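You operate a simulated robot arm through the tools that you are given. There is no shell and no other tool.

The job below is to be done with a simulated robot arm. You get a single attempt, and the scene is never put back.

JOB
The red hose is cracked: fit the grey hose in its place.
Fine: shut the red valve first; stand the red hose on the washer end of the low cabinet's top; open the valve again once the grey hose is on. Set down upright: red hose, grey hose. Where these are worked on the way, their far stop is far enough and under half their travel is too little: red valve.
Where things are to end (x, y in the base frame): red hose within 60 mm of [820, 80].

The check looks at the end state, three seconds after you hand in, the way a careful person would. Anything else that was tipped, shoved, dropped, spilled or broken makes it a failure.

ROBOT AND FRAMES
A 6-joint arm with a two-finger gripper, fixed in place. Base frame: the origin is at the foot of the arm, x ahead of it, y to its left, z up. Readings come in mm, rad, newtons and seconds.
Its first joint turns from -2.897 to 2.897 rad. Payload 2.45 kg.
The TCP is the grasp point between the finger pads, 20 mm short of the fingertips. In the tool frame z runs along the fingers and y along their closing line. Largest opening 140 mm; the body of the gripper starts 168 mm behind the TCP.
Orientation is that of the tool frame in the base frame, as a unit quaternion [x, y, z, w]. With the fingers straight down and closing along the base's y, the tool's x points along the base's -x, its y along +y and its z along -z.

CONTROLS
- The arm moves only by the tool play_rows. Its argument "rows" is a list of rows, each a list of 7 numbers: the closure, from 0 (fully open) to 1 (shut), then the shift along the tool's x, y, z in cm, then the turn, a rotation vector about the tool's x, y, z in rad. In form: [[gripper, dx, dy, dz, ax, ay, az], ...]. A call has 1 to 20 rows; each row shifts and turns the commanded pose from where the row before left it, along the tool's axes as they then stand. Each row takes 0.2 s and may step no farther than 50 mm and 0.15 rad from the row before; otherwise, or with a gripper value out of range, the whole call is refused. A pose out of reach is approached as far as the arm can. The call stops where the force on the tool passes 40 N (or 10 N more than at its start, if that is more) or the arm is blocked; 0.2 s more then pass. The fingers move at their own pace (about 45 mm/s each) and stop on an object; they squeeze with about 45 N. The grip force told is the motor's: it shows also when the fingers shut on nothing. Time passes only in rows, and 0.2 s behind the last, so rows that do not move let the fingers close. It gives the time, the measured TCP pose, the force on the tool (base axes), the opening and the grip force at its end, in the units of the frame above (readings bear some noise), with the torque about the TCP (base axes, N m) and any sound that the robot's microphone picked up, and new pictures: "pictures" is both (left out), scene, wrist or none.
- Cameras (640 x 400 px; columns grow to the right, rows downward): "scene" is fixed at [399.4, -649.3, 1577.7]; the picture's right is [0.91, -0.41, 0.00], its down [-0.19, -0.42, -0.88] and it looks along [0.37, 0.81, -0.47] (base axes); focal length 314 px, centre (320, 200). "wrist" rides on the gripper at [78, 11, -209] in the tool frame; the picture's right is [-0.14, 0.99, 0.00], its down [-0.92, -0.13, -0.37] and it looks along [-0.36, -0.05, 0.93] (tool axes); focal length 280 px, centre (320, 200).
- locate(camera, pixels): for up to 12 pixels [column, row] of the newest picture of that camera ("zoom" is the newest enlarged one), the place [x, y, z] in the base frame of the surface seen there, good to about 3 mm. The clock stands still meanwhile.
- close_up(camera, box): a new picture of the part [left, top, right, bottom] of that camera's present view, enlarged. The clock stands still meanwhile.
- hand_in(): hands the job in; it is judged then, once.

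Unless the task says otherwise, let go and move clear before handing in.

The tools are called after "Emit:" as name(argument=value, ...) on one line, values as JSON. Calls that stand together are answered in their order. play_rows: Moves the arm, as the interface text tells. Its arguments: {"type":"object","properties":{"rows":{"type":"array","items":{"type":"array","items":{"type":"number"}}},"pictures":{"type":"string","enum":["both","scene","wrist","none"]}},"required":["rows"]} The other tools are called the same way: locate (camera, pixels) gives the place of the surface under pixels of a picture; close_up (camera, box) takes an enlarged picture of a part of a camera's view; hand_in () hands the job in.

At the start:

```text
time: 0.0
tool_pos: [562.0, 76.1, 1407.0]
tcp_rot: [0.0, 1.0, 0.0, 0.001]
contact_force: [0.2, 0.0, 0.0]
torque: [-0.02, -0.02, 0.01]
width: 140.0
gripper_force: 0.0
```

scene: 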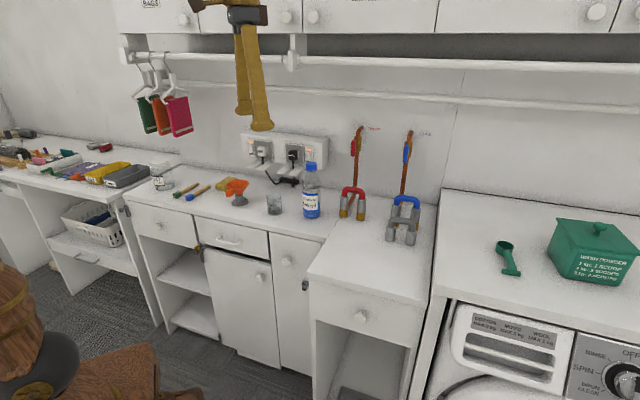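
wrist: 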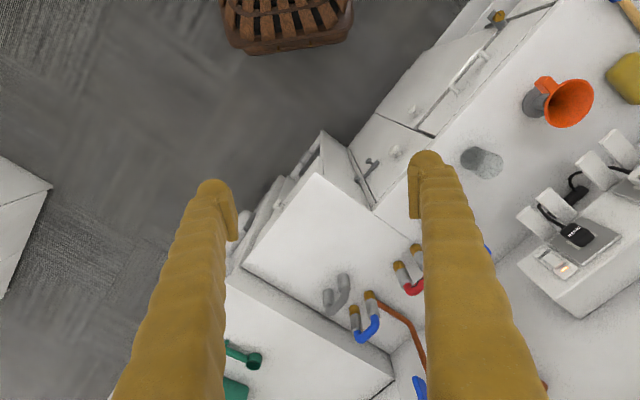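

The scene shows a red U-hose near (353,200), a blue U-hose near (405,210), a grey one in front near (400,230), and valves up at (357,145) and (408,150). I will take enlarged views first.

Emit:
close_up(camera="scene", box=[310, 110, 450, 260])

Emit:
close_up(camera="wrist", box=[230, 180, 450, 400])

Emit:
locate(camera="scene", pixels=[[345, 213], [360, 217], [353, 190], [390, 237], [411, 242], [405, 198], [357, 130], [357, 145], [408, 152], [353, 255], [322, 270], [420, 270]])

```text
2.67 times, centred on (380, 185) of scene
```

zoom: 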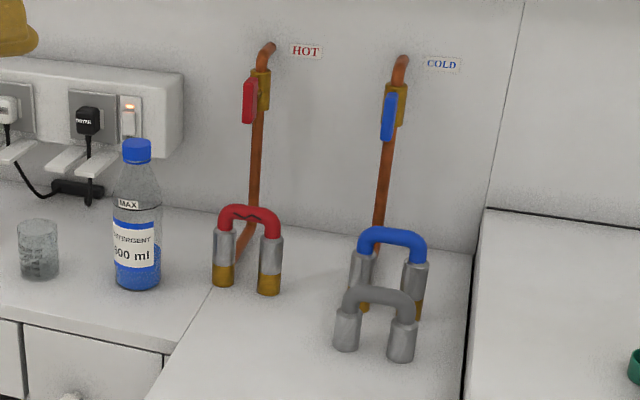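

```text
1.82 times, centred on (340, 290) of wrist
```

zoom: 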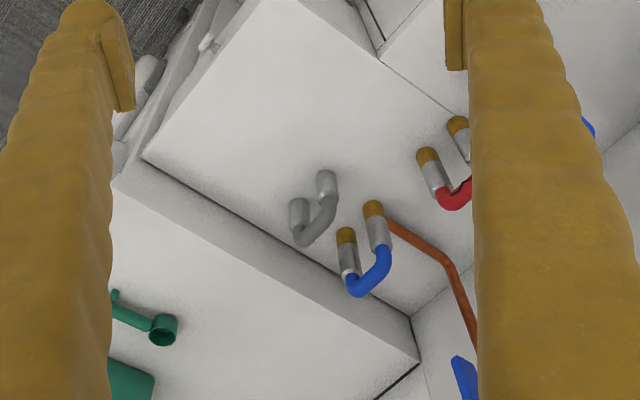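

```text
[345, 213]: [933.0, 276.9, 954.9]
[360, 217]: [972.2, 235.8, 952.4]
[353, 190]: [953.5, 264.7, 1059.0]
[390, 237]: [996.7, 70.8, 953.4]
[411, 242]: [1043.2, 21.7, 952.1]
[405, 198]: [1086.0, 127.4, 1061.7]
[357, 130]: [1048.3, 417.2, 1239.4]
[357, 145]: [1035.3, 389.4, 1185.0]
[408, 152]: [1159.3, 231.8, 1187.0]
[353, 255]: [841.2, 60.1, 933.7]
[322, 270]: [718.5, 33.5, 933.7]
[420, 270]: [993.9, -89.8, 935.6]
```

The hoses stand on the cabinet top (z≈934) with brass stubs below the sleeves; the valve levers are at about (1040,390,1190). I will zoom in further on the valve and on each hose.

Emit:
close_up(camera="scene", box=[335, 115, 385, 165])

Emit:
locate(camera="zoom", pixels=[[200, 200], [250, 200], [320, 200]])

Emit:
close_up(camera="scene", box=[330, 175, 430, 255])

```text
8.00 times, centred on (360, 140) of scene
```

zoom: 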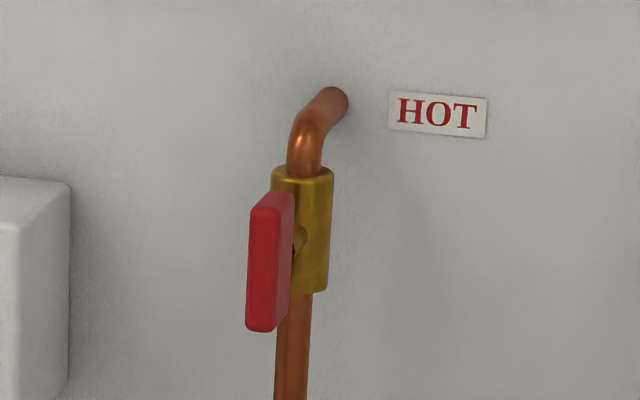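

```text
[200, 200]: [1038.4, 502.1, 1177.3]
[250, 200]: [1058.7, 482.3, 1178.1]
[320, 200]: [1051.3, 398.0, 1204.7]
```

```text
5.00 times, centred on (380, 215) of scene
```

zoom: 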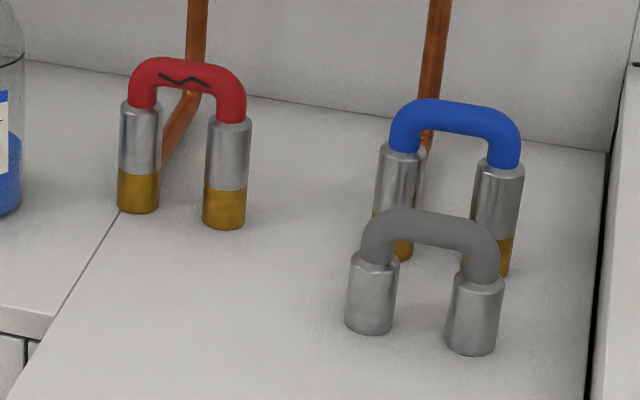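

The new zoom shows the three hoses clearly: red sleeves at (139,140)/(228,155), brass stubs below, grey sleeves at (370,300)/(473,315). I will locate points on them.

Emit:
locate(camera="zoom", pixels=[[139, 190], [139, 140], [226, 208], [228, 155], [188, 72], [140, 95], [232, 110], [430, 225], [370, 300], [474, 318], [375, 250], [480, 270]])

Emit:
locate(camera="zoom", pixels=[[125, 190], [153, 190], [209, 208], [243, 208], [125, 140], [155, 140], [211, 155], [246, 155], [350, 300], [392, 300], [453, 318], [497, 318]])

Emit:
locate(camera="zoom", pixels=[[139, 211], [139, 174], [139, 104], [226, 227], [226, 190], [228, 121], [370, 331], [372, 257], [471, 352], [477, 277], [188, 62], [430, 212]])

```text
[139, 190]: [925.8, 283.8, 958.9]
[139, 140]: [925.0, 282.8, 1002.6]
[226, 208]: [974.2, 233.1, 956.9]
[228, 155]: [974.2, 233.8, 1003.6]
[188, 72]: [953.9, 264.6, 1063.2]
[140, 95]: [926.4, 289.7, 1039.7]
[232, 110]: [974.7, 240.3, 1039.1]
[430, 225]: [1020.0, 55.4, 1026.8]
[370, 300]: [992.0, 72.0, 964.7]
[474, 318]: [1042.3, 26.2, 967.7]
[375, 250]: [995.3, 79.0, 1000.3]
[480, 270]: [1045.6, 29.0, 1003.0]
```

```text
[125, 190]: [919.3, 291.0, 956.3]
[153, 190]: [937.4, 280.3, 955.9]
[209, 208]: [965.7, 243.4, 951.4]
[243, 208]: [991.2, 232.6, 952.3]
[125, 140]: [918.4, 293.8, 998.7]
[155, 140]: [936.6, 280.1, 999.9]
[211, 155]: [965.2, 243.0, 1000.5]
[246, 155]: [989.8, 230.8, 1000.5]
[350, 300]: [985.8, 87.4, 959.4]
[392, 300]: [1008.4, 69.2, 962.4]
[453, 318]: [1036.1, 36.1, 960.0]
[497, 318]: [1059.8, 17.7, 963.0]
```

```text
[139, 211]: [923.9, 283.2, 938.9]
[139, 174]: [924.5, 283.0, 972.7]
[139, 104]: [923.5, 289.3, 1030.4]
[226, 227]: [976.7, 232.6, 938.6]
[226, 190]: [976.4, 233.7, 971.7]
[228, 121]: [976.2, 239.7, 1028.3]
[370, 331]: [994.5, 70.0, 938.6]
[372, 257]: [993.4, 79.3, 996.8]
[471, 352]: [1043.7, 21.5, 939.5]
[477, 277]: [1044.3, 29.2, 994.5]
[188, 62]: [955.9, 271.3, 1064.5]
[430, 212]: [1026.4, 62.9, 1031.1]
```

Sleeve spacing is about 70 mm along the wall direction (≈[0.7,-0.7]). I'll map the counter edges, wall, bottle, and target area.

Emit:
locate(camera="scene", pixels=[[310, 262], [335, 215], [420, 300], [432, 215], [345, 258], [300, 235], [275, 222], [313, 215], [313, 170], [440, 230], [470, 200], [424, 240]])

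Emit:
locate(camera="scene", pixels=[[335, 140], [380, 160], [430, 150], [450, 170], [390, 180], [340, 170], [325, 130], [300, 50], [330, 62], [330, 90], [355, 152], [358, 126]])

Emit:
close_up(camera="scene", box=[260, 160, 460, 310])

```text
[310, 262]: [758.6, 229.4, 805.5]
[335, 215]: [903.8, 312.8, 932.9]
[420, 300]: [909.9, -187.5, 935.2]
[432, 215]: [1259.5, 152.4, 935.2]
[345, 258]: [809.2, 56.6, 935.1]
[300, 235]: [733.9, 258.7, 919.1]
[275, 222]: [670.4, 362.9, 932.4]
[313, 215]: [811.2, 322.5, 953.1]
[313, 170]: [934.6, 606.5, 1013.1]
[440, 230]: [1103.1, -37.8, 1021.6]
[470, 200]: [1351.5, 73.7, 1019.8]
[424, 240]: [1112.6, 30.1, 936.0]
```

```text
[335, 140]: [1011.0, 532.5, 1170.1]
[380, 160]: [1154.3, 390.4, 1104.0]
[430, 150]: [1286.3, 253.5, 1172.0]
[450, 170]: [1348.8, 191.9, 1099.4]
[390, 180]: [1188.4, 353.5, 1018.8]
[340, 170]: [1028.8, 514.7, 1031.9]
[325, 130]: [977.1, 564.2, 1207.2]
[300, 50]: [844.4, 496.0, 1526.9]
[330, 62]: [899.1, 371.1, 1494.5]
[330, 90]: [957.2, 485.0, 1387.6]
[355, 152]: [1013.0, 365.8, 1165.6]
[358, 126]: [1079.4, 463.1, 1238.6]
```

```text
2.67 times, centred on (360, 235) of scene
```

zoom: 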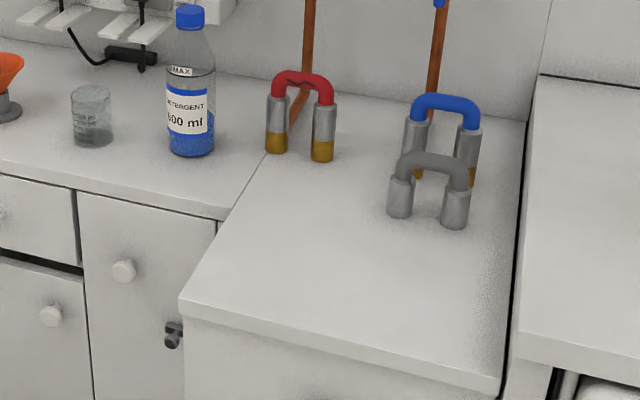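

The wall lies on x+y≈1543 (a 45° plane), with hose legs parallel to it. I'll now get precise points on the red valve handle.

Emit:
close_up(camera="scene", box=[342, 127, 372, 159])

Emit:
locate(camera="scene", pixels=[[353, 141], [353, 145], [353, 150], [353, 154], [355.5, 141], [355, 146], [352, 148], [351.5, 153], [355.5, 149], [354, 155], [354, 140], [360, 148]])

```text
12.50 times, centred on (357, 143) of scene
```

zoom: 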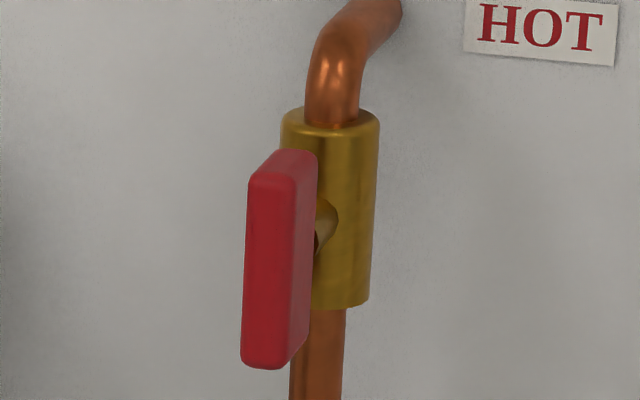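

```text
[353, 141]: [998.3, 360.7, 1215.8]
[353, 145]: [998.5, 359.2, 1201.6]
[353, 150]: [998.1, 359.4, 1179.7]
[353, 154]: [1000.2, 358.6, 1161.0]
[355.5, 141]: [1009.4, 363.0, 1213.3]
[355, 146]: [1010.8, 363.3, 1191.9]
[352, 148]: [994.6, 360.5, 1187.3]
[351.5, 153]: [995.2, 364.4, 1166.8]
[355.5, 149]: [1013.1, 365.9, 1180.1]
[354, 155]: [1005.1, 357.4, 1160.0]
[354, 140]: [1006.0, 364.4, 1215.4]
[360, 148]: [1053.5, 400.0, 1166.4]
```

The red handle is a bar about 12 mm thick (q 446–458), z 1158–1217, front face at p≈960 along the wall normal, centred on its stem. I'll yaw the tool so it can later pitch to face the wall, and move out towards the valve.

Emit:
play_rows(rows=[[0, 0, 0, 0, 0, 0, -0.1309], [0, 0, 0, 0, 0, 0, -0.1309], [0, 0, 0, 0, 0, 0, -0.1309], [0, 0, 0, 0, 0, 0, -0.1309], [0, 0, 0, 0, 0, 0, -0.1309], [0, 0, 0, 0, 0, 0, -0.1309], [0, -3.86, -1.355, 0.96, 0, 0, 0], [0, -3.86, -1.355, 0.96, 0, 0, 0], [0, -3.86, -1.355, 0.96, 0, 0, 0], [0, -3.86, -1.355, 0.96, 0, 0, 0], [0, -3.86, -1.355, 0.96, 0, 0, 0], [0, -3.86, -1.355, 0.96, 0, 0, 0], [0, -3.86, -1.355, 0.96, 0, 0, 0], [0, -3.86, -1.355, 0.96, 0, 0, 0]])

```text
time: 3.0
tool_pos: [854.7, 218.4, 1331.0]
tcp_rot: [-0.383, 0.924, 0.0, 0.001]
contact_force: [0.2, -0.3, 0.4]
torque: [-0.01, -0.08, 0.03]
width: 140.0
gripper_force: 0.1
```

scene: 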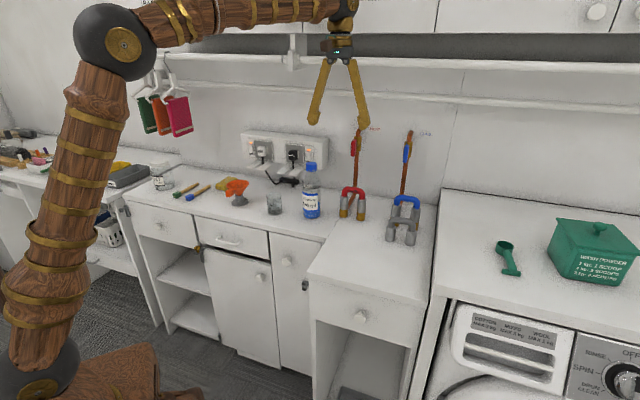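
wrist: 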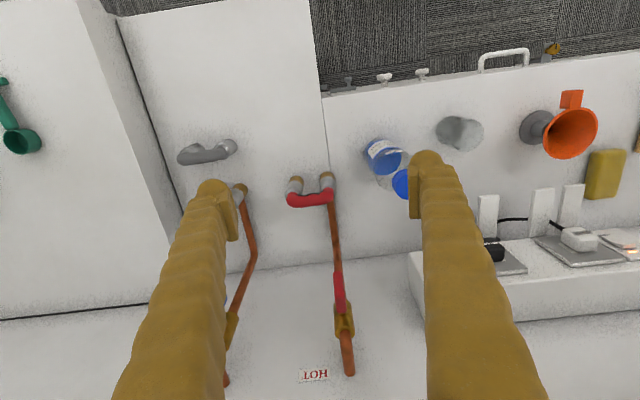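

The tool is yawed as planned and nothing is near it; the red handle shows at (340,295) in the wrist view. Next, I pitch the tool 90° to face the wall.

Emit:
play_rows(rows=[[0, 0, 0, 0, 0, -0.1428, 0], [0, 0, 0, 0, 0, -0.1428, 0], [0, 0, 0, 0, 0, -0.1428, 0], [0, 0, 0, 0, 0, -0.1428, 0], [0, 0, 0, 0, 0, -0.1428, 0], [0, 0, 0, 0, 0, -0.1428, 0], [0, 0, 0, 0, 0, -0.1428, 0], [0, 0, 0, 0, 0, -0.1428, 0], [0, 0, 0, 0, 0, -0.1428, 0], [0, 0, 0, 0, 0, -0.1428, 0], [0, 0, 0, 0, 0, -0.1428, 0]])

```text
time: 5.4
tool_pos: [855.4, 218.0, 1331.2]
tcp_rot: [-0.271, 0.652, 0.271, 0.654]
contact_force: [-0.7, -0.8, 0.8]
torque: [-0.02, 0.01, 0.02]
width: 139.9
gripper_force: 0.1
```

scene: 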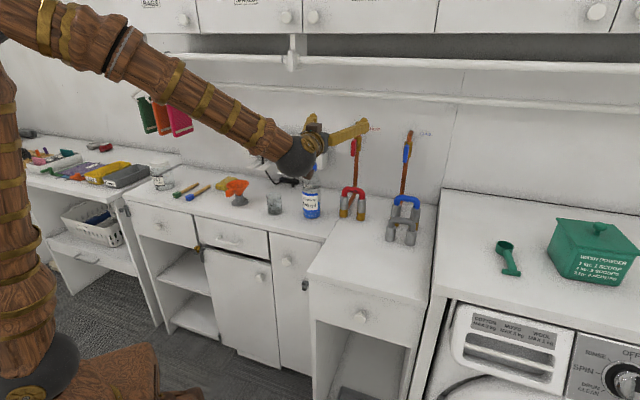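
wrist: 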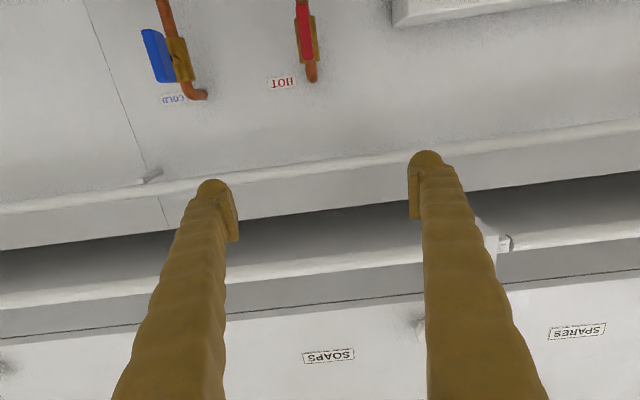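

The tool now faces the wall at p≈759, z 1331. I'll partly close the fingers to ~60 mm (to stay clear of the bottle cap at z≈1155) and descend to the handle's height.

Emit:
play_rows(rows=[[0.571, 3.58, 0, 0, 0, 0, 0], [0.571, 3.58, 0, 0, 0, 0, 0], [0.571, 3.58, 0, 0, 0, 0, 0], [0.571, 3.58, 0, 0, 0, 0, 0], [0.571, 0, 0, 0, 0, 0, 0]])

```text
time: 6.6
tool_pos: [855.6, 220.1, 1188.1]
tcp_rot: [-0.271, 0.653, 0.271, 0.653]
contact_force: [-0.3, 0.6, -0.7]
torque: [-0.01, -0.04, 0.01]
width: 60.2
gripper_force: 0.0
```

scene: 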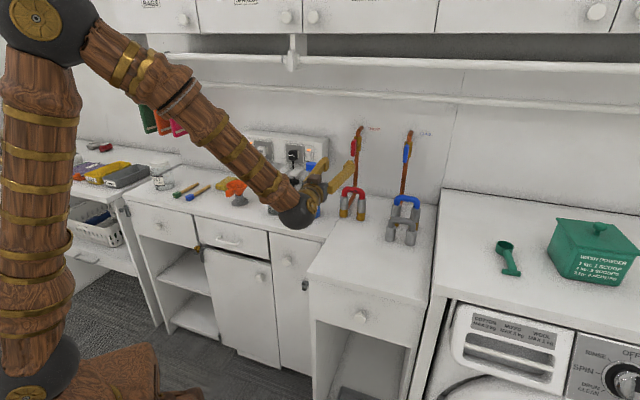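
wrist: 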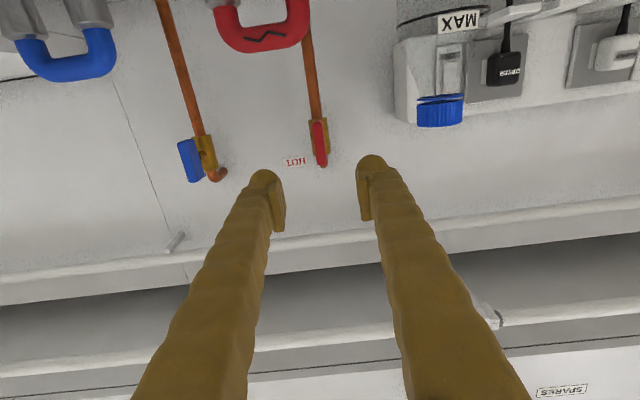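

The handle is visible between the fingers at (320,143) in the wrist view; the bottle cap (440,110) is off to the side. I'll measure the handle from this view.

Emit:
close_up(camera="wrist", box=[280, 100, 360, 180])

Emit:
locate(camera="wrist", pixels=[[318, 125], [320, 135], [322, 145], [324, 160], [313, 135], [326, 135], [310, 135], [328, 135], [316, 145], [326, 155], [440, 120], [263, 25]])

```text
5.00 times, centred on (320, 140) of wrist
```

zoom: 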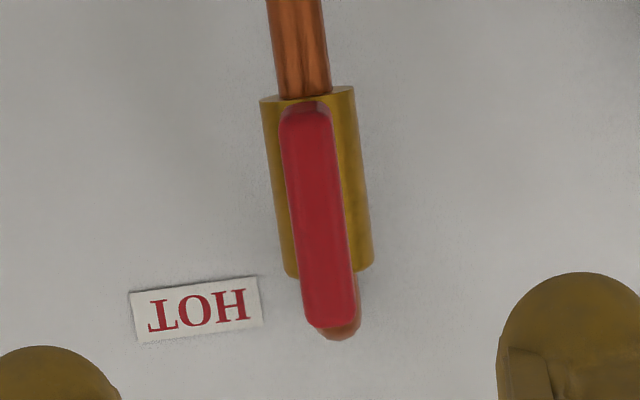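

```text
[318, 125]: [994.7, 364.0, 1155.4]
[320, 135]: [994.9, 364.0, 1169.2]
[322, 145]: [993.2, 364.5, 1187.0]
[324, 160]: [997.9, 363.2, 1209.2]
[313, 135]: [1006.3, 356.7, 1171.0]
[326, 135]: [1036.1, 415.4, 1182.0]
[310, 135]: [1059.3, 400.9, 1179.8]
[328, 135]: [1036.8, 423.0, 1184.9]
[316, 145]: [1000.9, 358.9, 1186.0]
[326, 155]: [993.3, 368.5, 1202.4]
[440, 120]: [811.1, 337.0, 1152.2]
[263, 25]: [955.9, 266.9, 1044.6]
```

The handle face is at p≈961, centred at q≈450, z≈1187, and my TCP is at q≈449. I'll advance to just short of it and check.

Emit:
play_rows(rows=[[0.571, 0, -0.1, 4.2, 0, 0, 0], [0.571, 0, 0, 4.2, 0, 0, 0], [0.571, 0, 0, 4.2, 0, 0, 0], [0.571, 0, 0, 4.2, 0, 0, 0], [0.571, 0, 0, 0, 0, 0, 0]])

```text
time: 7.8
tool_pos: [976.1, 336.9, 1188.7]
tcp_rot: [-0.27, 0.653, 0.27, 0.654]
contact_force: [-0.4, 0.6, 0.2]
torque: [0.03, -0.01, -0.01]
width: 60.2
gripper_force: 0.2
```

scene: 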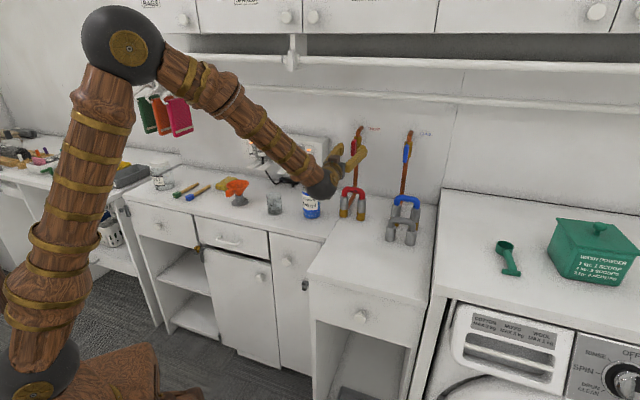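
wrist: 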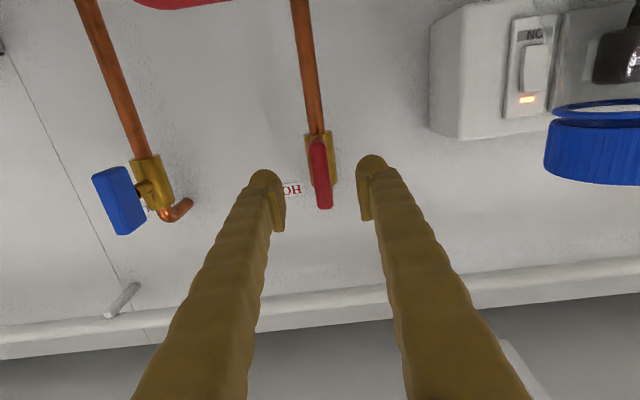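

The handle at (320,175) sits centred between the fingertips (285 and 357). I'll advance 38 mm and then close on it.

Emit:
play_rows(rows=[[0.571, 0, 0, 1.9, 0, 0, 0], [0.571, 0, 0, 1.9, 0, 0, 0], [0.571, 0, 0, 0, 0, 0, 0]])

Emit:
close_up(camera="wrist", box=[240, 120, 400, 240])

```text
time: 8.6
tool_pos: [1003.2, 364.6, 1188.4]
tcp_rot: [-0.271, 0.653, 0.271, 0.654]
contact_force: [0.5, 0.5, -0.1]
torque: [0.04, 0.01, 0.01]
width: 60.2
gripper_force: 0.0
```

scene: 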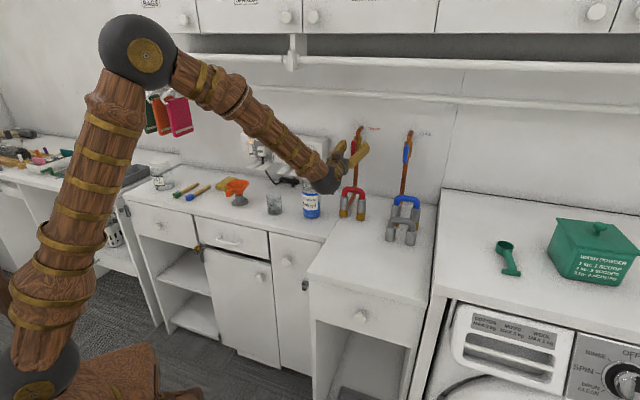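
wrist: 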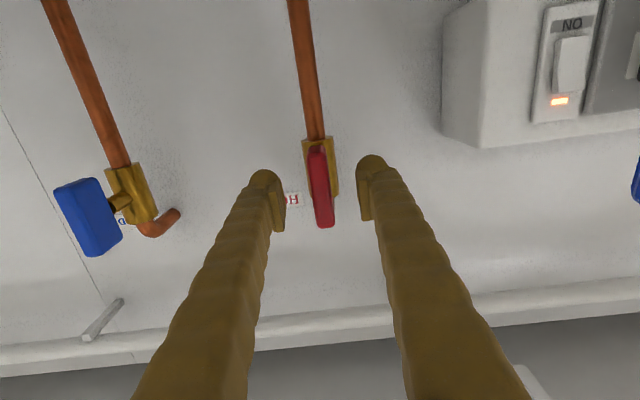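

```text
3.33 times, centred on (320, 180) of wrist
```

zoom: 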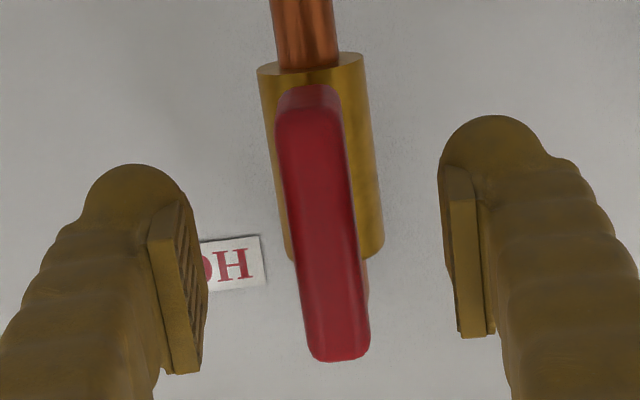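

The handle is between the pads at TCP p≈967, z 1188. Closing on it now.

Emit:
play_rows(rows=[[1, 0, 0, 0, 0, 0, 0], [1, 0, 0, 0, 0, 0, 0], [1, 0, 0, 0, 0, 0, 0], [1, 0, 0, 0, 0, 0, 0], [1, 0, 0, 0, 0, 0, 0]], pictures="wrist")

```text
time: 9.8
tool_pos: [1002.1, 366.1, 1188.8]
tcp_rot: [-0.271, 0.653, 0.271, 0.653]
contact_force: [-20.4, 12.7, -0.5]
torque: [0.06, 0.04, 0.26]
width: 15.1
gripper_force: 41.4
```

wrist: 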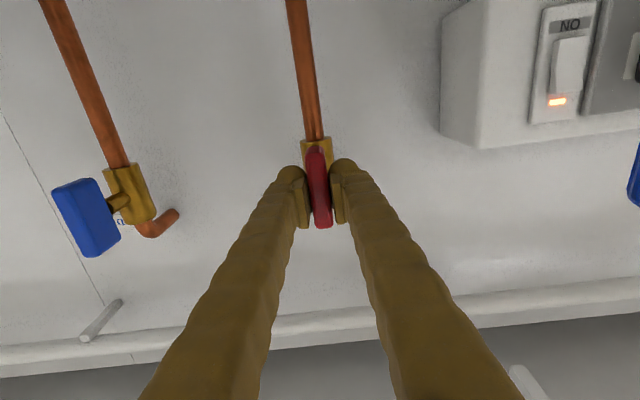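

Gripped at 15 mm width; a side force of about 23 N shows my TCP is ~1.5 mm off the handle centre. I'll shift slightly to relieve it.

Emit:
play_rows(rows=[[1, 0, 0.1, 0, 0, 0, 0], [1, 0, 0.05, 0, 0, 0, 0], [1, 0, 0, 0, 0, 0, 0]], pictures="none")

```text
time: 10.6
tool_pos: [1002.1, 364.8, 1188.8]
tcp_rot: [-0.271, 0.652, 0.271, 0.654]
contact_force: [-2.8, 14.9, 1.4]
torque: [0.06, -0.03, 0.08]
width: 14.7
gripper_force: 41.1
```

Side force is down; I'll shift another mm and try a small clockwise turn about the tool axis to feel which way the valve goes.

Emit:
play_rows(rows=[[1, 0, 0.08, 0, 0, 0, 0], [1, 0, 0, 0, 0, 0, 0.08], [1, 0, 0, 0, 0, 0, 0.08], [1, 0, 0, 0, 0, 0, 0]], pictures="wrist")

```text
time: 11.6
tool_pos: [1001.0, 365.8, 1187.3]
tcp_rot: [-0.217, 0.673, 0.321, 0.63]
contact_force: [37.1, 5.3, 5.6]
torque: [0.0, -0.13, -0.15]
width: 14.8
gripper_force: 41.2
```

wrist: 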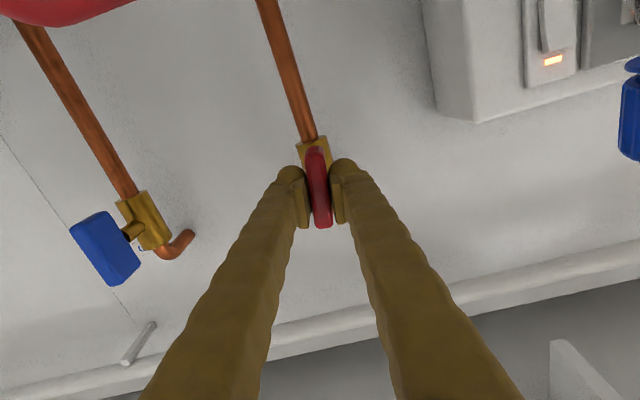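

The handle turned with the tool with little torque, but there's ~37 N of side force. I'll hold a moment to see whether it settles.

Emit:
play_rows(rows=[[1, 0, 0, 0, 0, 0, 0], [1, 0, 0, 0, 0, 0, 0]], pictures="none")

```text
time: 12.2
tool_pos: [1002.0, 363.9, 1188.3]
tcp_rot: [-0.217, 0.673, 0.322, 0.63]
contact_force: [43.7, -4.2, 7.0]
torque: [0.07, -0.21, -0.25]
width: 15.2
gripper_force: 40.7
```

A persistent ~44 N side load means I over-shifted by about a millimetre. I'll relieve it with small corrections.

Emit:
play_rows(rows=[[1, 0, -0.06, 0.05, 0, 0, 0], [1, 0, 0, 0, 0, 0, 0]], pictures="none")

```text
time: 12.8
tool_pos: [1001.9, 364.4, 1187.6]
tcp_rot: [-0.216, 0.673, 0.322, 0.63]
contact_force: [18.1, -18.5, 8.6]
torque: [0.0, -0.15, -0.24]
width: 14.8
gripper_force: 41.6
```

The axial load is gone, leaving ~26 N lateral. I'll loosen the fingers slightly so they cage the handle with a couple of mm of play, which lets it find its own pivot.

Emit:
play_rows(rows=[[0.876, 0, 0, 0, 0, 0, 0], [0.876, 0, 0, 0, 0, 0, 0], [0.876, 0, 0, 0, 0, 0, 0]], pictures="none")

```text
time: 13.6
tool_pos: [1001.3, 366.1, 1186.6]
tcp_rot: [-0.219, 0.672, 0.322, 0.63]
contact_force: [0.8, -0.6, -0.1]
torque: [-0.01, 0.0, 0.0]
width: 18.0
gripper_force: 0.6
```

No load now with 18 mm opening. I'll continue turning clockwise by about 0.7 rad and look.

Emit:
play_rows(rows=[[0.876, 0, 0, 0, 0, 0, 0.12], [0.876, 0, 0, 0, 0, 0, 0.12], [0.876, 0, 0, 0, 0, 0, 0.12], [0.876, 0, 0, 0, 0, 0, 0.12], [0.876, 0, 0, 0, 0, 0, 0.12], [0.876, 0, 0, 0, 0, 0, 0.12]])

Emit:
close_up(camera="wrist", box=[240, 120, 400, 240])

```text
time: 15.0
tool_pos: [1001.9, 364.6, 1188.4]
tcp_rot: [0.034, 0.706, 0.524, 0.475]
contact_force: [2.7, -1.7, -2.2]
torque: [-0.05, -0.06, -0.05]
width: 19.9
gripper_force: 1.8
```

scene: 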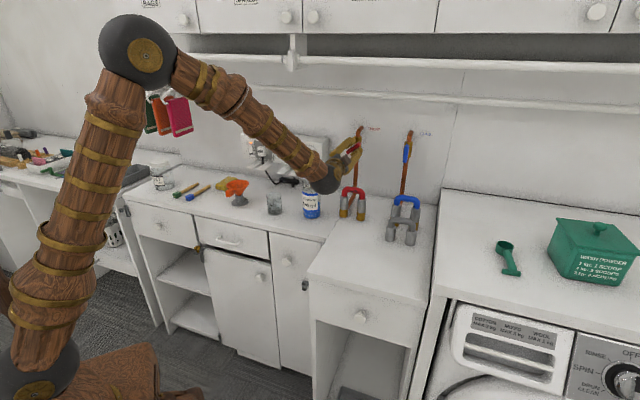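
wrist: 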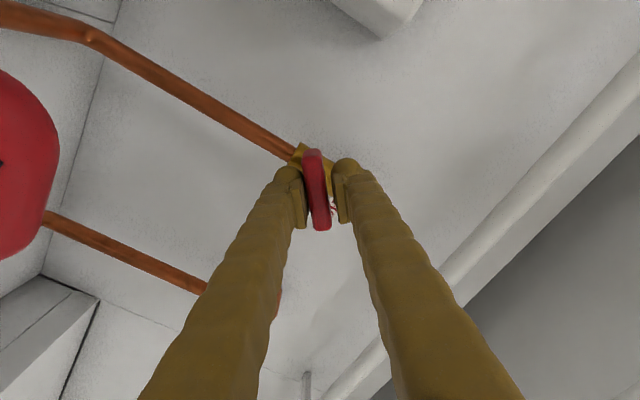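

```text
3.33 times, centred on (320, 180) of wrist
```

zoom: 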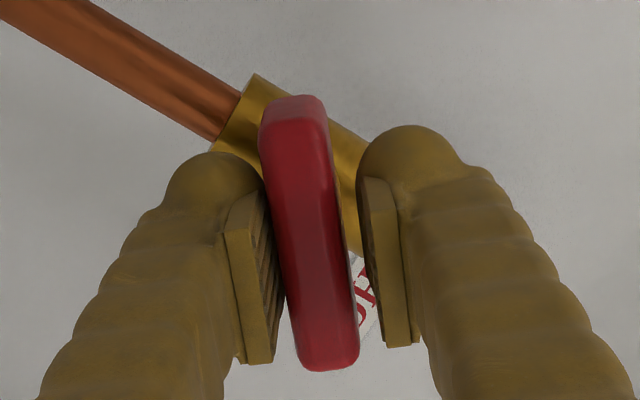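

The handle is following clockwise (now about 50° from vertical relative to the pipe), with low torque. I'll continue toward the stop.

Emit:
play_rows(rows=[[0.876, 0, 0, 0, 0, 0, 0.12], [0.876, 0, 0, 0, 0, 0, 0.12], [0.876, 0, 0, 0, 0, 0, 0.12], [0.876, 0, 0, 0, 0, 0, 0.12], [0.876, 0, 0, 0, 0, 0, 0.12], [0.876, 0, 0, 0, 0, 0, 0.08]])

Emit:
close_up(camera="wrist", box=[240, 120, 400, 240])

```text
time: 16.4
tool_pos: [1001.6, 365.8, 1187.4]
tcp_rot: [0.268, 0.655, 0.652, 0.273]
contact_force: [0.9, -2.0, -5.2]
torque: [-0.04, 0.0, -0.03]
width: 21.0
gripper_force: 2.8
```

scene: 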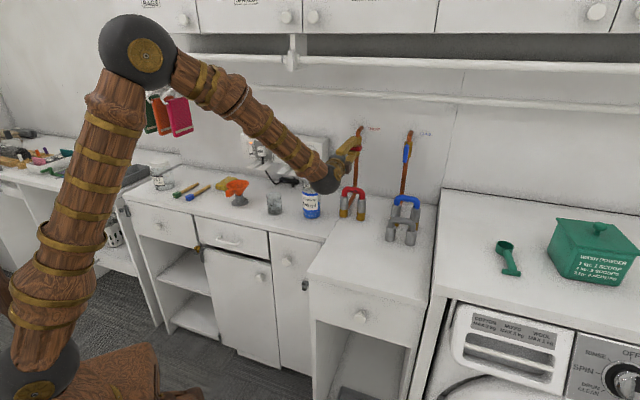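
wrist: 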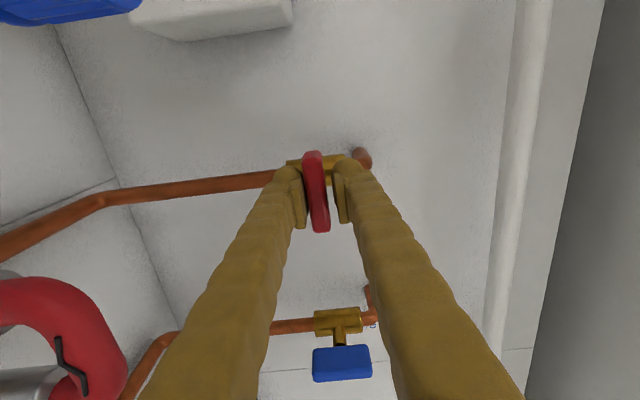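

```text
3.33 times, centred on (320, 180) of wrist
```

zoom: 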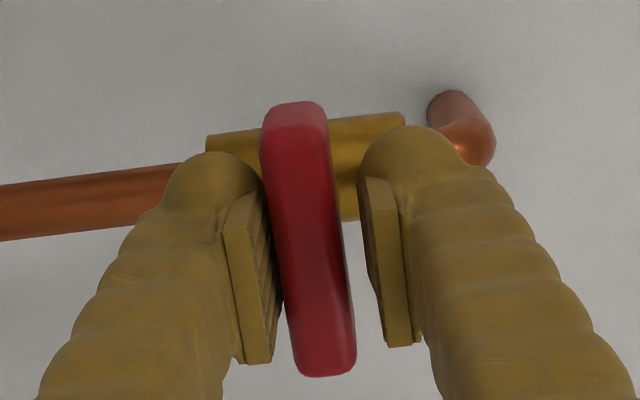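

The handle is about perpendicular to the pipe, lagging slightly because of the play. I'll turn a bit further to feel the stop.

Emit:
play_rows(rows=[[0.876, 0, 0, 0, 0, 0, 0.06], [0.876, 0, 0, 0, 0, 0, 0.06], [0.876, 0, 0, 0, 0, 0, 0]], pictures="wrist")

Emit:
close_up(camera="wrist", box=[240, 120, 400, 240])

```text
time: 17.2
tool_pos: [1000.9, 365.4, 1186.4]
tcp_rot: [0.306, 0.638, 0.667, 0.235]
contact_force: [1.8, -2.4, -7.8]
torque: [-0.13, -0.07, -0.08]
width: 22.2
gripper_force: 3.4
```

wrist: 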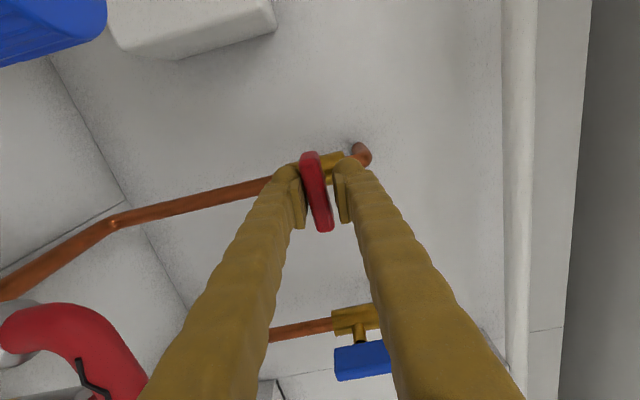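

```text
3.33 times, centred on (320, 180) of wrist
```

zoom: 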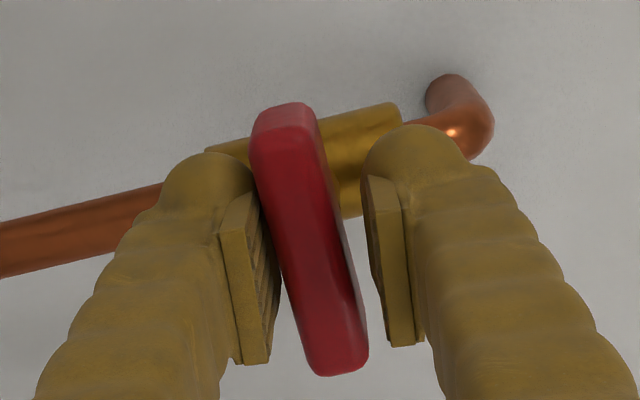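

The handle no longer moves relative to the pipe (the fingers yield instead), so it's at its stop, square to the pipe. I'll ease back, open and retreat to verify.

Emit:
play_rows(rows=[[0.876, 0, 0, 0, 0, 0, -0.06], [0.876, 0, 0, 0, 0, 0, -0.06], [0.6, 0, 0, 0, 0, 0, 0], [0.6, 0, 0, 0, 0, 0, 0], [0.6, 0, 0, 0, 0, 0, 0], [0.6, 0, 0, -3, 0, 0, 0], [0.6, 0, 0, -4, 0, 0, 0], [0.6, 0, 0, -4, 0, 0, 0], [0.6, 0, 0, -4, 0, 0, 0]])

Emit:
close_up(camera="scene", box=[310, 110, 450, 260])

```text
time: 19.2
tool_pos: [897.7, 258.9, 1186.5]
tcp_rot: [0.268, 0.655, 0.652, 0.273]
contact_force: [0.3, -0.1, -0.5]
torque: [0.01, -0.04, 0.02]
width: 56.0
gripper_force: 0.1
```

scene: 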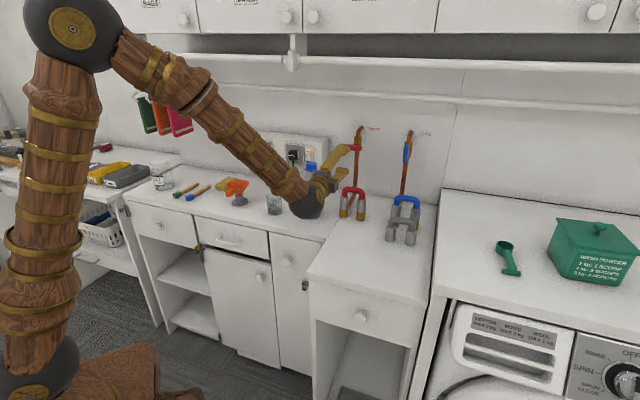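
wrist: 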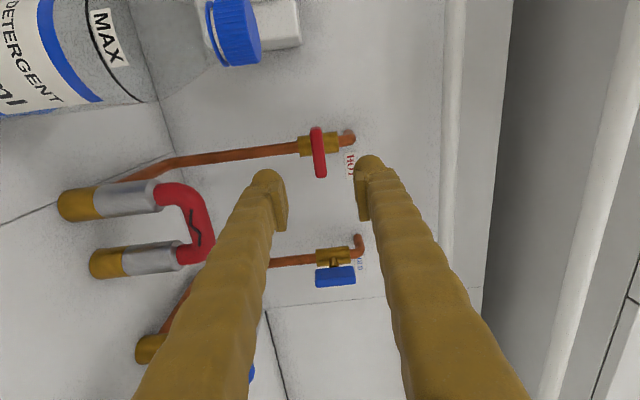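

```text
2.67 times, centred on (380, 185) of scene
```

zoom: 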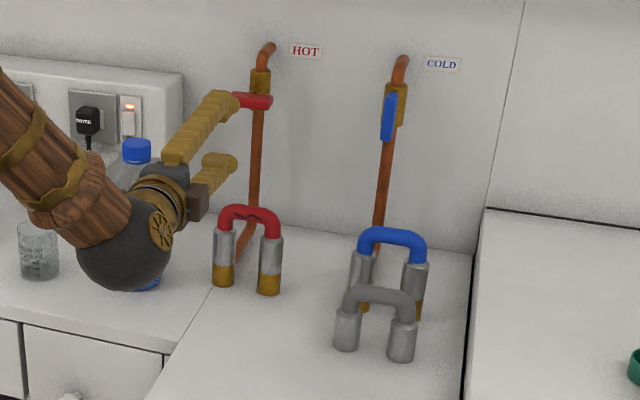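

The red handle now lies square across the pipe, so the valve is shut, and the bottle still stands. Next I rotate the tool down to a 20° tilt (closing line across the hose bar) near the red hose.

Emit:
play_rows(rows=[[0.6, 0, 0, -1, 0.1358, 0, 0], [0.6, 0, 0, 0, 0.1358, 0, 0], [0.6, 0, 0, 0, 0.1358, 0, 0], [0.6, 0, 0, 0, 0.1358, 0, 0], [0.6, 0, 0, 0, 0.1358, 0, 0], [0.6, -0.8, 0, 0, 0.1358, 0, 0], [0.6, -0.8, 0, 0, 0.1358, 0, 0], [0.6, -0.8, 0, 0, 0.1358, 0, 0], [0.6, -0.8, 0, 0, 0.1358, 0, 0], [0.6, 0, 0, 0, 0, 0, 0]])

```text
time: 21.4
tool_pos: [912.0, 229.5, 1188.2]
tcp_rot: [0.376, 0.91, 0.158, 0.072]
contact_force: [0.9, -0.7, 0.3]
torque: [0.01, 0.0, 0.0]
width: 56.1
gripper_force: 0.0
```

scene: 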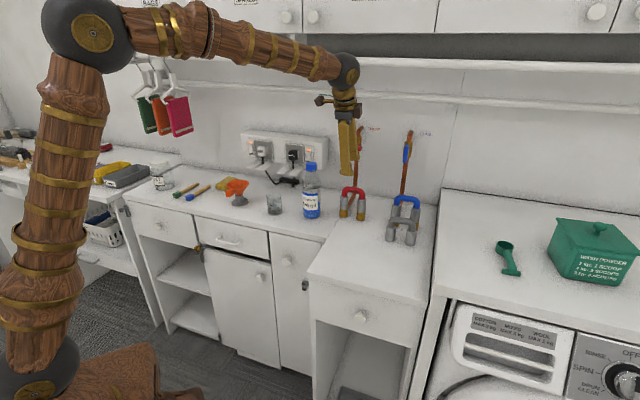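
wrist: 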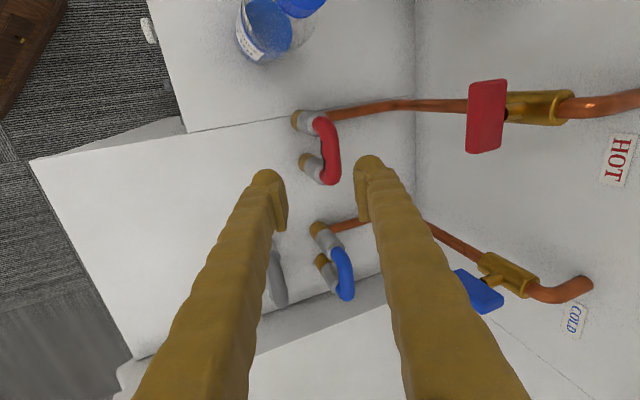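

The wrist view shows the red bar at (325,150) and the legs' stubs at (300,120) and (305,160). I'll zoom and locate the bar precisely.

Emit:
close_up(camera="wrist", box=[280, 95, 360, 195])

Emit:
locate(camera="wrist", pixels=[[322, 125], [328, 145], [330, 160], [333, 175], [321, 150], [337, 150], [318, 120], [330, 183], [310, 120], [315, 165], [298, 122], [303, 160]])

```text
4.00 times, centred on (320, 145) of wrist
```

zoom: 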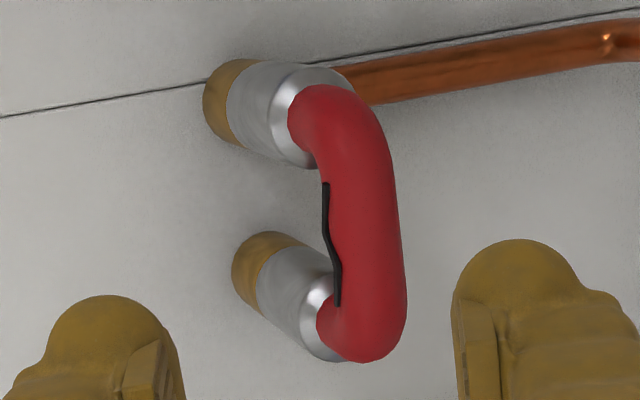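

```text
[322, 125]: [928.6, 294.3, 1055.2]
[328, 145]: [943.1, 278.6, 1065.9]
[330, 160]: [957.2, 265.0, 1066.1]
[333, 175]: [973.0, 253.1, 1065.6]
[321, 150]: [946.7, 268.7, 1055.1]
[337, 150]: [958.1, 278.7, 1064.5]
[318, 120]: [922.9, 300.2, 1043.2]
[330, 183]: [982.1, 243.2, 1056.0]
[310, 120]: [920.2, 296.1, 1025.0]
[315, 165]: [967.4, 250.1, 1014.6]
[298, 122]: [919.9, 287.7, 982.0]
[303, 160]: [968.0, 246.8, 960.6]
```

The bar is centred at about p 869.5, q 485, z 1055.5 with ~23 mm diameter. I'll line up along the tool axis and go down to it.

Emit:
play_rows(rows=[[0.6, -0.24, 1.32, 4.1, 0, 0, 0], [0.6, 0, 0, 3, 0, 0, 0], [0.6, 0, 0, 3, 0, 0, 0], [0.6, 0, 0, 0, 0, 0, 0]])

Emit:
close_up(camera="wrist", box=[240, 80, 400, 240])

```text
time: 22.4
tool_pos: [946.4, 259.5, 1099.3]
tcp_rot: [0.376, 0.91, 0.159, 0.071]
contact_force: [-0.2, -0.1, -0.1]
torque: [-0.02, 0.02, 0.0]
width: 56.1
gripper_force: 0.0
```

scene: 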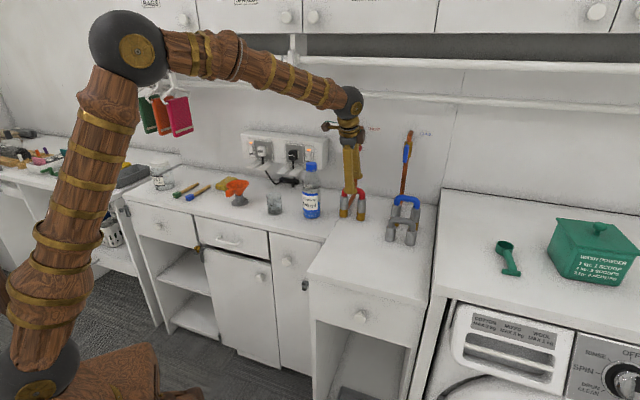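
wrist: 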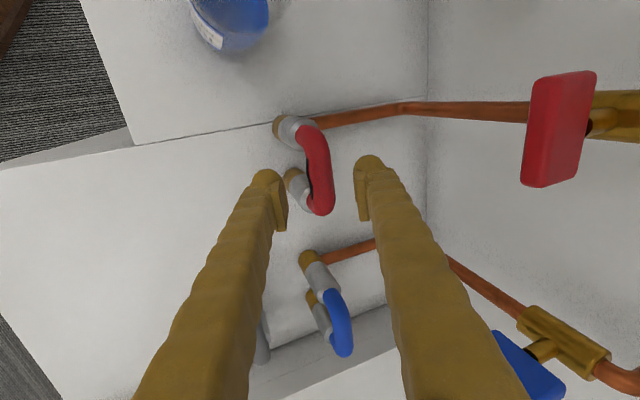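

```text
2.50 times, centred on (320, 160) of wrist
```

zoom: 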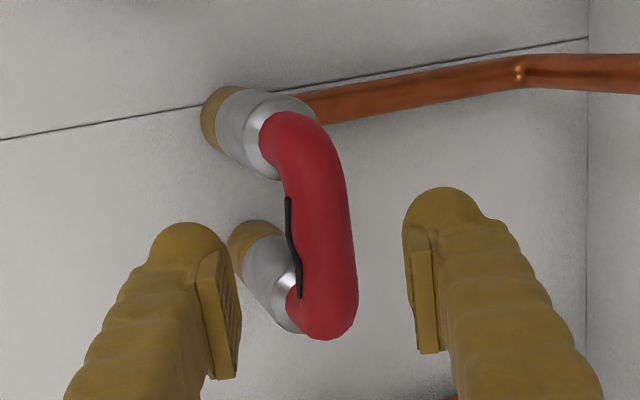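

The bar lies centred between the pads, as planned. I'll advance the last 41 mm and close.

Emit:
play_rows(rows=[[0.6, 0, 0.05, 2.05, 0, 0, 0], [0.6, 0, 0.05, 2.05, 0, 0, 0], [0.6, 0, 0, 0, 0, 0, 0]], pictures="wrist")

Emit:
close_up(camera="wrist", box=[240, 80, 400, 240])

```text
time: 23.2
tool_pos: [958.0, 271.9, 1059.1]
tcp_rot: [0.376, 0.91, 0.158, 0.071]
contact_force: [0.5, 0.1, -0.6]
torque: [0.0, 0.0, 0.0]
width: 56.0
gripper_force: 0.1
```

wrist: 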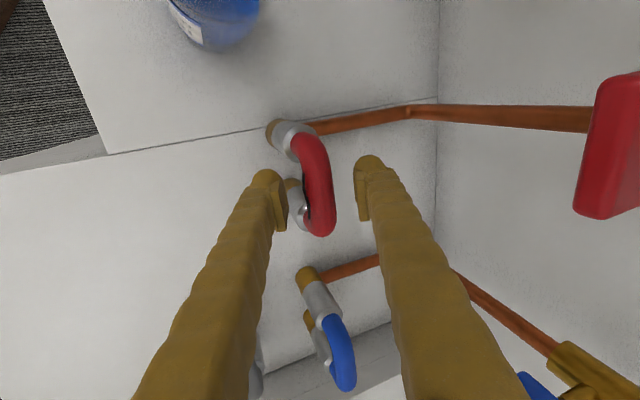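

```text
2.50 times, centred on (320, 160) of wrist
```

zoom: 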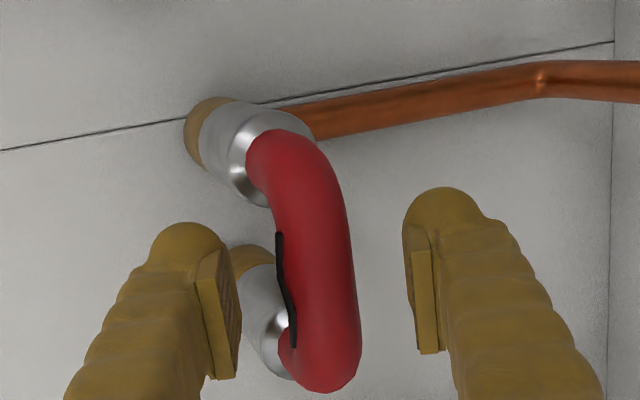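

TCP is at p 869.7, z 1059, right over the bar. Closing.

Emit:
play_rows(rows=[[1, 0, 0, 0, 0, 0, 0], [1, 0, 0, 0, 0, 0, 0], [1, 0, 0, 0, 0, 0, 0], [1, 0, 0, 0, 0, 0, 0], [1, 0, 0, 0, 0, 0, 0]], pictures="wrist")

```text
time: 24.4
tool_pos: [956.5, 270.5, 1060.2]
tcp_rot: [0.376, 0.91, 0.159, 0.072]
contact_force: [-7.0, -9.6, 2.6]
torque: [-0.69, 0.67, 0.42]
width: 26.4
gripper_force: 45.0
```

wrist: 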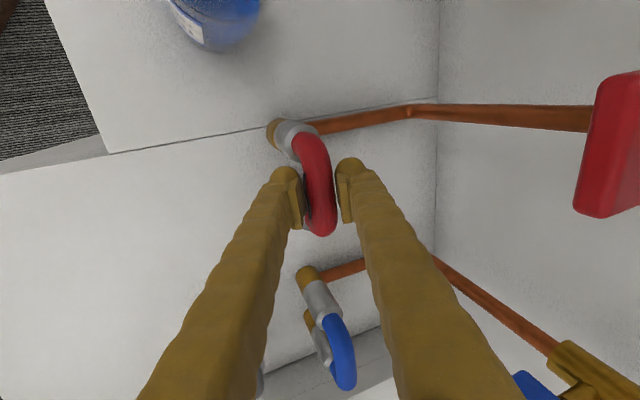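

Gripped the bar at 26.4 mm. I'll relieve ~1 mm sideways and lift straight up gently.

Emit:
play_rows(rows=[[1, 0, -0.08, 0, 0, 0, 0], [1, 0, 0.342, -0.94, 0, 0, 0], [1, 0, 0.342, -0.94, 0, 0, 0], [1, 0, 0.342, -0.94, 0, 0, 0], [1, 0, 0, 0, 0, 0, 0]])

Emit:
close_up(camera="scene", box=[310, 150, 430, 260])

```text
time: 25.6
tool_pos: [956.7, 269.0, 1089.0]
tcp_rot: [0.376, 0.91, 0.159, 0.072]
contact_force: [-5.5, -10.7, -3.6]
torque: [-1.01, 0.39, 0.42]
width: 25.9
gripper_force: 45.2
```

scene: 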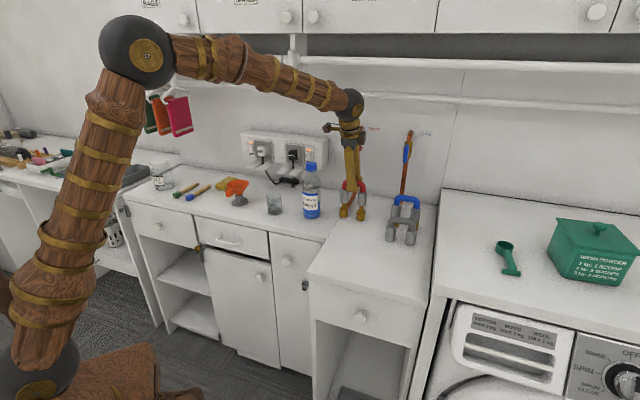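
wrist: 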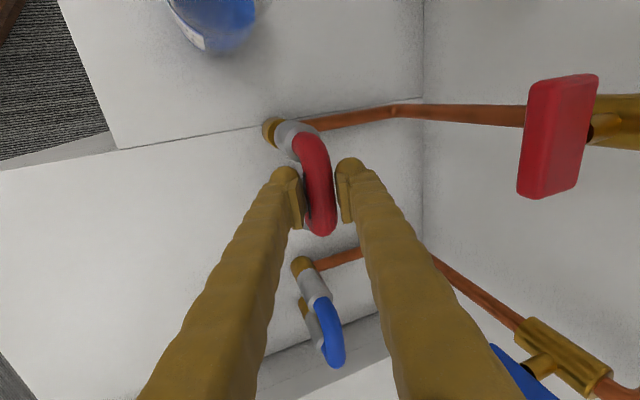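

```text
3.64 times, centred on (370, 205) of scene
```

zoom: 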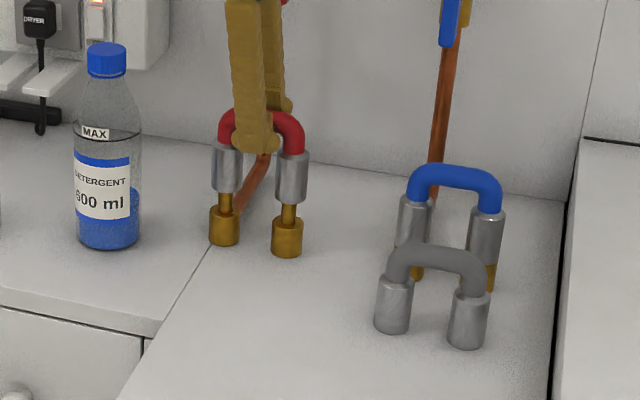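

The sleeves are rising off thin spigots (seen at (225,200) and (288,210) in the zoom). I'll keep lifting straight up.

Emit:
play_rows(rows=[[1, 0, 0.262, -0.97, 0, 0, 0], [1, 0, 0.342, -0.94, 0, 0, 0], [1, 0, 0.342, -0.94, 0, 0, 0], [1, 0, 0.342, -0.94, 0, 0, 0], [1, 0, 0, 0, 0, 0, 0]], pictures="scene")

Emit:
close_up(camera="scene", box=[310, 150, 430, 260])

```text
time: 26.8
tool_pos: [956.7, 270.3, 1128.7]
tcp_rot: [0.376, 0.91, 0.159, 0.072]
contact_force: [0.7, 0.6, -1.1]
torque: [0.0, 0.02, -0.02]
width: 22.1
gripper_force: 44.9
```

scene: 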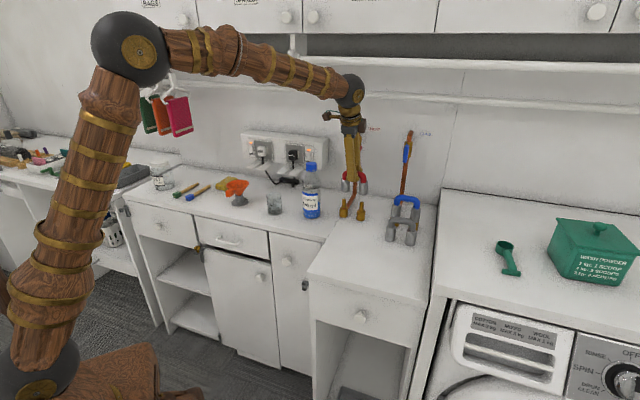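

```text
3.64 times, centred on (370, 205) of scene
```

zoom: 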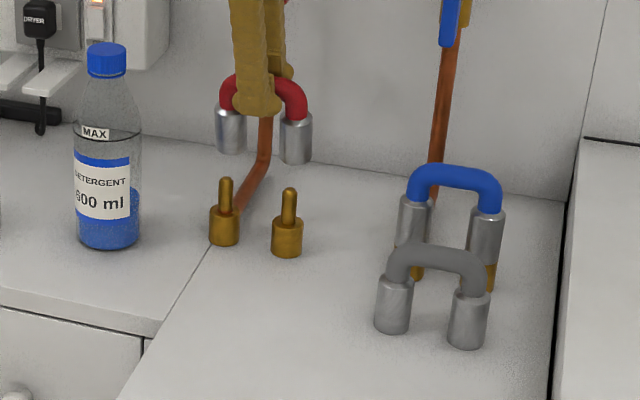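

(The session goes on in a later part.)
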